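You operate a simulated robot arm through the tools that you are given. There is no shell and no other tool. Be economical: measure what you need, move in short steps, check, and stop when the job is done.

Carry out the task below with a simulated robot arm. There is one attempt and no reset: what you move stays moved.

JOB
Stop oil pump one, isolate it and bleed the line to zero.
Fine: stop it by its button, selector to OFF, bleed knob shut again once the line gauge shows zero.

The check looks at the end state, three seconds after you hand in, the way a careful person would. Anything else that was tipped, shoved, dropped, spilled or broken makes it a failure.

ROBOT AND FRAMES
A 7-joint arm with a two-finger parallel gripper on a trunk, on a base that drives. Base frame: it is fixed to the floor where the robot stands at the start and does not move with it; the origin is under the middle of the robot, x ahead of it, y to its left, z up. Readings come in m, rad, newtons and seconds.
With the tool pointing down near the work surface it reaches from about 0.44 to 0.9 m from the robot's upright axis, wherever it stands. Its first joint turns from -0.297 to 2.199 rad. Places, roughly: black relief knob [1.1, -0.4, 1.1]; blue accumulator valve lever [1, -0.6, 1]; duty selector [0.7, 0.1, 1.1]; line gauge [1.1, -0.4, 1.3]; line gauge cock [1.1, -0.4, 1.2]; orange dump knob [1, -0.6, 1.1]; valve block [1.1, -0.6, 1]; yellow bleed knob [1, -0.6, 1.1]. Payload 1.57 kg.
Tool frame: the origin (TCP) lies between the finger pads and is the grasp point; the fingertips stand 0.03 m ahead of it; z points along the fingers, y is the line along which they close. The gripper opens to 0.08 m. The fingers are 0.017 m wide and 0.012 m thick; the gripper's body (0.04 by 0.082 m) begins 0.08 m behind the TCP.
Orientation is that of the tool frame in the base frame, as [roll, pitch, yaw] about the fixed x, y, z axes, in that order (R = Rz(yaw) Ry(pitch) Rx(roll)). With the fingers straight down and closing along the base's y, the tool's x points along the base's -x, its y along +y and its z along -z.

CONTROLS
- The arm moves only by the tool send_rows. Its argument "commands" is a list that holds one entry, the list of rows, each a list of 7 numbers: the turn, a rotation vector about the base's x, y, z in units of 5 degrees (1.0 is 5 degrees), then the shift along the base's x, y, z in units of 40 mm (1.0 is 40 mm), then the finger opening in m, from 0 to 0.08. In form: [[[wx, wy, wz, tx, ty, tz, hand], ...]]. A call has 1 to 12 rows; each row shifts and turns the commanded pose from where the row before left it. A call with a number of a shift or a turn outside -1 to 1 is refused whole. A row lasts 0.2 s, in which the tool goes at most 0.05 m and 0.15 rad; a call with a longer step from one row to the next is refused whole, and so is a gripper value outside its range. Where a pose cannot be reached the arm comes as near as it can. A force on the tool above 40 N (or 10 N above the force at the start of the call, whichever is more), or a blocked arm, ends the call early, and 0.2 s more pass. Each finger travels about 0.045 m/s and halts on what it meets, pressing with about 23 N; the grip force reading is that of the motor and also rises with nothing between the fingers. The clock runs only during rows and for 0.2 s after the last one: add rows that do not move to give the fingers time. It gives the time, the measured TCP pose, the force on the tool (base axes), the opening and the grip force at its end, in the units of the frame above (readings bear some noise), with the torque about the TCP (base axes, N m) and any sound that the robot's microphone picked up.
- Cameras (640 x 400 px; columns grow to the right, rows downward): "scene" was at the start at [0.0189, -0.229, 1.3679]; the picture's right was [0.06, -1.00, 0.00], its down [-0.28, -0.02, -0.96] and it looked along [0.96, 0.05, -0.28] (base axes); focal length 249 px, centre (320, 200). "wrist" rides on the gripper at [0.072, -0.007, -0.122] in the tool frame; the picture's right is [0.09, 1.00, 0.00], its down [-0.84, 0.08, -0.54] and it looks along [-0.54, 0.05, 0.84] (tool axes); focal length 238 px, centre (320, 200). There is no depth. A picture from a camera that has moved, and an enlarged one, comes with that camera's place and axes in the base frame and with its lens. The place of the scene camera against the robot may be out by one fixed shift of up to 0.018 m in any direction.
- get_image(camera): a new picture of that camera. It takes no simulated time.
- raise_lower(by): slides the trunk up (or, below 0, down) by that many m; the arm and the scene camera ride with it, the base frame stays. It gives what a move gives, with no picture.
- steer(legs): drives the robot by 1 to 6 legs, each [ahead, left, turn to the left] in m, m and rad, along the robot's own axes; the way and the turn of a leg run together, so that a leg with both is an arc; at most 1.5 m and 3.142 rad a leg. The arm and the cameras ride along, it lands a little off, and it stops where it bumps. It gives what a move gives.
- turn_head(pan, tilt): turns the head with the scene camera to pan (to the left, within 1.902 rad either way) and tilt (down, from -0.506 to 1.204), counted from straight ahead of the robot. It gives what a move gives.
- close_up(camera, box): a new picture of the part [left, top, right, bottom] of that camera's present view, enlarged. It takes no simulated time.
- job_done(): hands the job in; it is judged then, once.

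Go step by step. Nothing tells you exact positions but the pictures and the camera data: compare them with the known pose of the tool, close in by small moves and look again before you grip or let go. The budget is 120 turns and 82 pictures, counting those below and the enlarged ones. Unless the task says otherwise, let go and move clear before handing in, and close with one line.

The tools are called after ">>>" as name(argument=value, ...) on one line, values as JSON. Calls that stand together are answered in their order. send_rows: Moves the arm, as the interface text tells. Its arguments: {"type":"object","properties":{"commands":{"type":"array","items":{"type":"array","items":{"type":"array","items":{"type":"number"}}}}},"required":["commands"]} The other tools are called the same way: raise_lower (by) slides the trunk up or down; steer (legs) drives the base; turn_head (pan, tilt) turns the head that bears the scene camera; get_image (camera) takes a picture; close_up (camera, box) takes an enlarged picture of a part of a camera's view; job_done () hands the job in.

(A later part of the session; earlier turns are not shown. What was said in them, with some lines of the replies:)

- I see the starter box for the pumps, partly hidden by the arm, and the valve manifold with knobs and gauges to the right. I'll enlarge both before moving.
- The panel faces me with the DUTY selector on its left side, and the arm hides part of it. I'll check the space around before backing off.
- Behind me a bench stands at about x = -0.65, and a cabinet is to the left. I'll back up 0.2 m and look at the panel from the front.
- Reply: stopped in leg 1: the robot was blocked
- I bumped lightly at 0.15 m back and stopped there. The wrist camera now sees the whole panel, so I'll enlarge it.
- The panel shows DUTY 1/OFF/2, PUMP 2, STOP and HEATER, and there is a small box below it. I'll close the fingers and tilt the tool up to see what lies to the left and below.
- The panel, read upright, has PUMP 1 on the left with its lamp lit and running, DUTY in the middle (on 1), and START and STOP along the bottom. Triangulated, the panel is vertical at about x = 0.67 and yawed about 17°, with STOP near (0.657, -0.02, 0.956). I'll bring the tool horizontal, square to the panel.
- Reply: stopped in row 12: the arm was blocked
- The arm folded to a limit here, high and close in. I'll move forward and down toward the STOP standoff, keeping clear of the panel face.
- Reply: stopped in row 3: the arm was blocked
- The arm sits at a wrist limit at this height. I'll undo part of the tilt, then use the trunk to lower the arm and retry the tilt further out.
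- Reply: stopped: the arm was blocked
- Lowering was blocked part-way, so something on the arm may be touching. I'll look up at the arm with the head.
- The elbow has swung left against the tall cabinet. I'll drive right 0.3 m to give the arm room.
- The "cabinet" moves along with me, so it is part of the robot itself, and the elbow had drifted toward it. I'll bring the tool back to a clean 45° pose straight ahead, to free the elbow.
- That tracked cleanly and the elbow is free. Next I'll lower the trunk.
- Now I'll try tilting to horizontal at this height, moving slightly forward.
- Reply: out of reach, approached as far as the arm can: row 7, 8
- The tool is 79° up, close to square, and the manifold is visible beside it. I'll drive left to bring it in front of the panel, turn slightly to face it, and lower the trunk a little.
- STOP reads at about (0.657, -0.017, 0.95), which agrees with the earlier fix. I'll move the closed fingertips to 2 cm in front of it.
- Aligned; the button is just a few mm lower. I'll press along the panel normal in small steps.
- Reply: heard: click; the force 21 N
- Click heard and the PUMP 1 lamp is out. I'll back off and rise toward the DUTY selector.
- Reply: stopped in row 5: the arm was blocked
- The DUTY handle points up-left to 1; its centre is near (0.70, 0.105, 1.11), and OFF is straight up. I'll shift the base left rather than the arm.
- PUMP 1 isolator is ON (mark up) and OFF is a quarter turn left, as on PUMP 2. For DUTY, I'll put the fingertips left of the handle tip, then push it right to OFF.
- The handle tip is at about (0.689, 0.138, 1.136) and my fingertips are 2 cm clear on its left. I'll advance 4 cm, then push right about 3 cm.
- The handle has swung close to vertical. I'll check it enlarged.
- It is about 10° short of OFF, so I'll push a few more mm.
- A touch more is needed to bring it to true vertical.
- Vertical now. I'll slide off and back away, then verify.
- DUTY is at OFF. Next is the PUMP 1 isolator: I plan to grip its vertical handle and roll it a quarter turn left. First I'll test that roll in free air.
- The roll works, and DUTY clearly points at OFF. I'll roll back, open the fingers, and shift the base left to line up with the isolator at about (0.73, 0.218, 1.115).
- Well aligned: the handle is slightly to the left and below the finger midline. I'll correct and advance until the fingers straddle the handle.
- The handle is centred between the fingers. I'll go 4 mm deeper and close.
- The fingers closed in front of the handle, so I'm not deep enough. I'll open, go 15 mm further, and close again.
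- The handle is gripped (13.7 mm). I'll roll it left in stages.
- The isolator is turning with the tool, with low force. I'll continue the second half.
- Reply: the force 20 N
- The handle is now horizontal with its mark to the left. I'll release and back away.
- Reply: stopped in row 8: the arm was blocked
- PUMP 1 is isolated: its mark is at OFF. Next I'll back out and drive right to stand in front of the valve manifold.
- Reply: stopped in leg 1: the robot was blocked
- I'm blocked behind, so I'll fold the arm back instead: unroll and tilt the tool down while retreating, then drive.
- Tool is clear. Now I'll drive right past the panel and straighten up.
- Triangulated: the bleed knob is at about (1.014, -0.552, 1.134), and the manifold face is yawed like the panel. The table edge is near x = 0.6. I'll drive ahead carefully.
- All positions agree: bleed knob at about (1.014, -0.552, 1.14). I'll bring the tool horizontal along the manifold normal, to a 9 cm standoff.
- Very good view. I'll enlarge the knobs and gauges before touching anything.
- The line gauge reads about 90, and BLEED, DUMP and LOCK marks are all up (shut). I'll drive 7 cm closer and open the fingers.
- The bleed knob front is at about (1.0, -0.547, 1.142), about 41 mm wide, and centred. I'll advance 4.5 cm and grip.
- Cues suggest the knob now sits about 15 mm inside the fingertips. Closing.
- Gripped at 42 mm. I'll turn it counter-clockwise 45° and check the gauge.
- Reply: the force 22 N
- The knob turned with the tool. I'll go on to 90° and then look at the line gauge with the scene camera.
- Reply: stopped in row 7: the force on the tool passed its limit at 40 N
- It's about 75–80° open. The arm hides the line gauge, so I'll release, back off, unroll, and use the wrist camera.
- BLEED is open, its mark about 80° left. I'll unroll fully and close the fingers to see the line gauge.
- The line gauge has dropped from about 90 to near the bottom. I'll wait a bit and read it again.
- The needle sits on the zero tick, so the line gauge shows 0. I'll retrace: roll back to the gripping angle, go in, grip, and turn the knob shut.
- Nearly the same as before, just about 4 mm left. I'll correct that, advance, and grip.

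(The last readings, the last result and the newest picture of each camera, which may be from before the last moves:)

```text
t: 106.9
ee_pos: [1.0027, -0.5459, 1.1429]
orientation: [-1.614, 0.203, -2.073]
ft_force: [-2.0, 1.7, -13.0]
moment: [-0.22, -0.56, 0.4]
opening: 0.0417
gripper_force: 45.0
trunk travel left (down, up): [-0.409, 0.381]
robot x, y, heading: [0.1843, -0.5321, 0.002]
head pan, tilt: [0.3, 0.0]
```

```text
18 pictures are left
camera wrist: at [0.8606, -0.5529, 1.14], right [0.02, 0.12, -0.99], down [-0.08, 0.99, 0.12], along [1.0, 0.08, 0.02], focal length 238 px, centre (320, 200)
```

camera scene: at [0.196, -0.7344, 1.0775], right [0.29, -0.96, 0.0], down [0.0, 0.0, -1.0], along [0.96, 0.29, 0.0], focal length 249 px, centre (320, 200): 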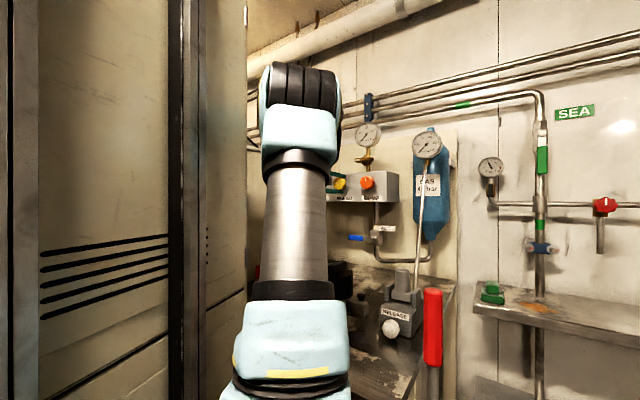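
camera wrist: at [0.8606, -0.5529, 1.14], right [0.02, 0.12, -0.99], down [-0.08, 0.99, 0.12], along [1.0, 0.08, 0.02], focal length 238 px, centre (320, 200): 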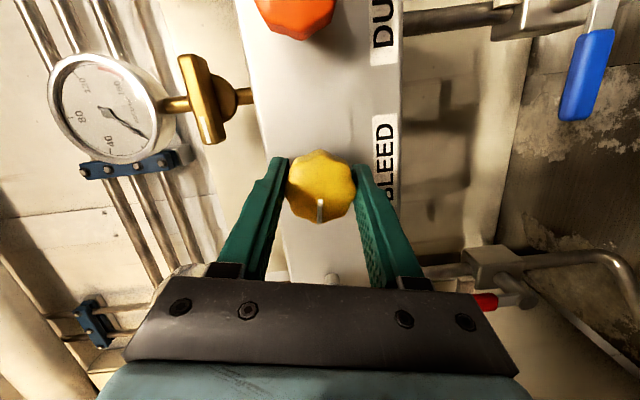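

Gripped with the mark in line with the fingers, as before. Turning clockwise to shut.

>>> send_rows(commands=[[[0.957, -0.29, 0, 0, 0, 0, 0], [0.957, -0.29, 0, 0, 0, 0, 0], [0.957, -0.29, 0, 0, 0, 0, 0], [0.957, -0.29, 0, 0, 0, 0, 0], [0.957, -0.29, 0, 0, 0, 0, 0], [0.957, -0.29, 0, 0, 0, 0, 0], [0.957, -0.29, 0, 0, 0, 0, 0], [0.957, -0.29, 0, 0, 0, 0, 0]]])

>>> send_rows(commands=[[[0.957, -0.29, 0, 0, 0, 0, 0], [0.957, -0.29, 0, 0, 0, 0, 0], [0.957, -0.29, 0, 0, 0, 0, 0], [0.957, -0.29, 0, 0, 0, 0, 0], [0.957, -0.29, 0, 0, 0, 0, 0], [0.957, -0.29, 0, 0, 0, 0, 0], [0.957, -0.29, 0, 0, 0, 0, 0], [0.957, -0.29, 0, 0, 0, 0, 0]]])

>>> get_image(camera="wrist")

```text
t: 108.7
ee_pos: [1.003, -0.549, 1.1422]
orientation: [-1.826, 0.88, -2.192]
ft_force: [-17.2, 5.3, -31.6]
moment: [-0.33, -0.89, -0.33]
opening: 0.0421
gripper_force: 45.2
trunk travel left (down, up): [-0.409, 0.381]
robot x, y, heading: [0.1831, -0.5282, -0.004]
head pan, tilt: [0.3, 0.0]
```

```text
t: 110.5
ee_pos: [1.0028, -0.5489, 1.142]
orientation: [2.973, 1.363, 2.68]
ft_force: [-18.2, 0.5, -24.1]
moment: [-0.1, -0.26, -1.14]
opening: 0.0422
gripper_force: 44.9
trunk travel left (down, up): [-0.409, 0.381]
robot x, y, heading: [0.1851, -0.5253, -0.004]
head pan, tilt: [0.3, 0.0]
```

```text
17 pictures are left
camera wrist: at [0.873, -0.5139, 1.0984], right [0.27, 0.96, -0.06], down [-0.33, 0.15, 0.93], along [0.9, -0.24, 0.36], focal length 238 px, centre (320, 200)
```

wrist: 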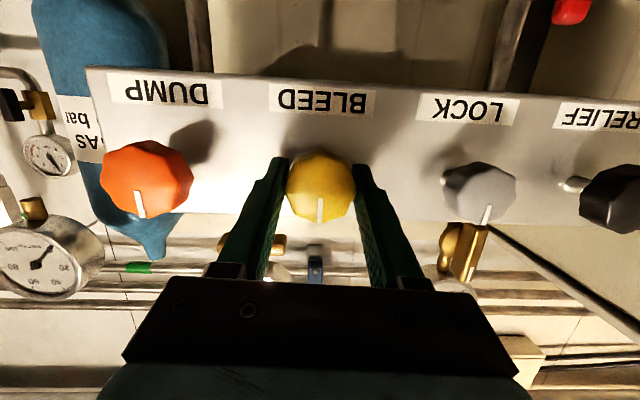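

The mark is back up, just as at the start. I'll release, back off, and check the knob and gauge.

>>> send_rows(commands=[[[0, 0, 0, 0, 0, 0, 0.065], [0, 0, 0, 0, 0, 0, 0.065], [0, 0, 0, 0, 0, 0, 0.065], [0, 0, 0, -0.3, 0.09, 0, 0.065], [0, 0, 0, -0.4, 0.12, 0, 0.065], [0, 0, 0, -0.5, 0.15, 0, 0.065], [0, 0, 0, -0.5, 0.15, 0, 0.065], [0, 0, 0, -0.5, 0.15, 0, 0.065], [0, 0, 0, 0, 0, 0, 0.02], [0, 0, 0, 0, 0, 0, 0], [0, 0, 0, 0, 0, 0, 0], [0, 0, 0, 0, 0, 0, 0]]])

>>> close_up(camera="wrist", box=[200, 80, 540, 280])

```text
t: 113.1
ee_pos: [0.9153, -0.5201, 1.1433]
orientation: [2.973, 1.364, 2.682]
ft_force: [0.3, 0.6, -0.7]
moment: [0.02, 0.02, -0.02]
opening: 0.0
gripper_force: 11.8
trunk travel left (down, up): [-0.409, 0.381]
robot x, y, heading: [0.1851, -0.5242, -0.006]
head pan, tilt: [0.3, 0.0]
```

```text
1.88 times, centred on (370, 180) of wrist
camera zoom: at [0.7852, -0.4865, 1.0989], right [0.27, 0.96, -0.06], down [-0.33, 0.15, 0.93], along [0.9, -0.24, 0.36], focal length 449 px, centre (226, 238)
```

zoom: 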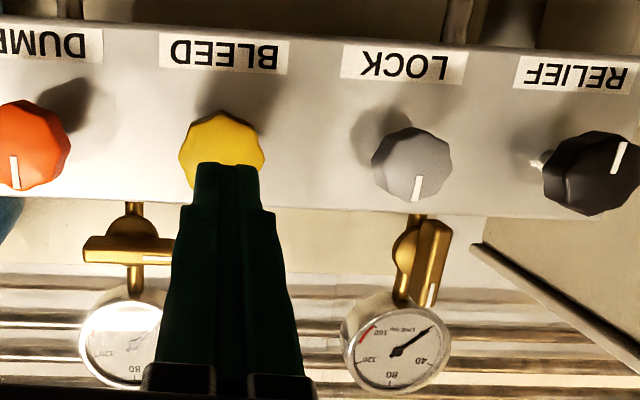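

The gauge stays at zero. I'll shift right a little and back to see the knob's mark clearly.

>>> send_rows(commands=[[[0, 0, 0, -0.4, -0.3, 0, 0], [0, 0, 0, -0.4, -0.3, 0, 0], [0, 0, 0, 0, -0.4, 0, 0], [0, 0, 0, 0, -0.4, 0, 0]]])

>>> close_up(camera="wrist", box=[200, 80, 540, 280])

```text
t: 114.1
ee_pos: [0.8824, -0.5767, 1.1435]
orientation: [2.974, 1.363, 2.68]
ft_force: [-0.6, 0.1, 0.5]
moment: [0.01, -0.03, 0.03]
opening: 0.0
gripper_force: 21.1
trunk travel left (down, up): [-0.409, 0.381]
robot x, y, heading: [0.1848, -0.5233, -0.003]
head pan, tilt: [0.3, 0.0]
```

```text
1.88 times, centred on (370, 180) of wrist
camera zoom: at [0.7519, -0.5423, 1.099], right [0.27, 0.96, -0.06], down [-0.33, 0.15, 0.93], along [0.9, -0.24, 0.36], focal length 449 px, centre (226, 238)
```

zoom: 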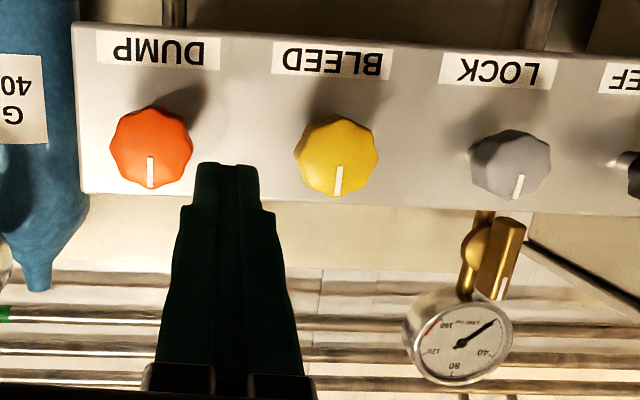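

BLEED is shut, its mark lining up with DUMP and LOCK, and the line gauge reads zero. I'll back the robot clear and take a last look.

>>> steer(legs=[[-0.15, 0, 0]])

>>> get_image(camera="wrist")

>>> get_image(camera="scene")

```text
t: 115.5
ee_pos: [0.7306, -0.5784, 1.1441]
orientation: [2.974, 1.364, 2.678]
ft_force: [-0.1, 0.0, -0.5]
moment: [0.0, -0.02, -0.01]
opening: 0.0
gripper_force: 21.3
trunk travel left (down, up): [-0.409, 0.381]
robot x, y, heading: [0.0301, -0.5271, -0.006]
head pan, tilt: [0.3, 0.0]
```

```text
14 pictures are left
camera wrist: at [0.6, -0.5433, 1.0991], right [0.28, 0.96, -0.06], down [-0.33, 0.15, 0.93], along [0.9, -0.24, 0.36], focal length 238 px, centre (320, 200)
```

wrist: 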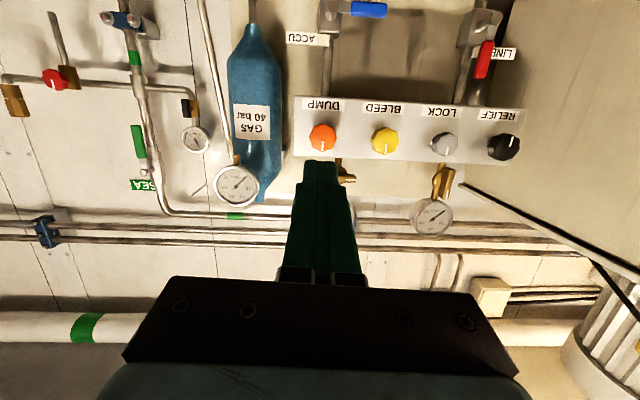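

```text
13 pictures are left
camera scene: at [0.0424, -0.7338, 1.0775], right [0.29, -0.96, 0.0], down [0.0, 0.0, -1.0], along [0.96, 0.29, 0.0], focal length 249 px, centre (320, 200)
```

scene: 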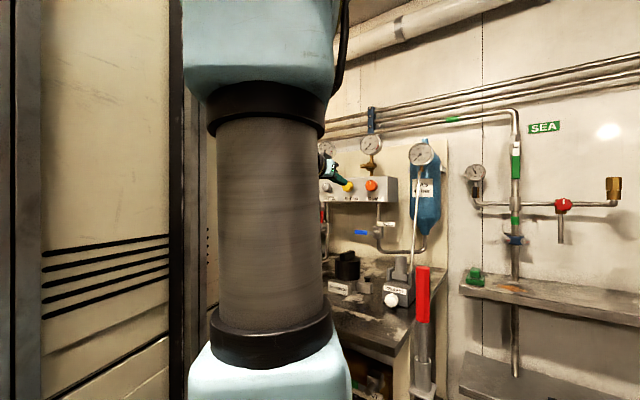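

Everything is in place: the pump is stopped, isolator and DUTY are at OFF, the line is at zero, the bleed is shut, and the arm is clear. Handing in.

>>> job_done()

```text
The job is handed in.
```

Oil pump one is stopped by its STOP button, its isolator and the DUTY selector are both at OFF, the line is bled to zero, and the bleed knob is shut again.
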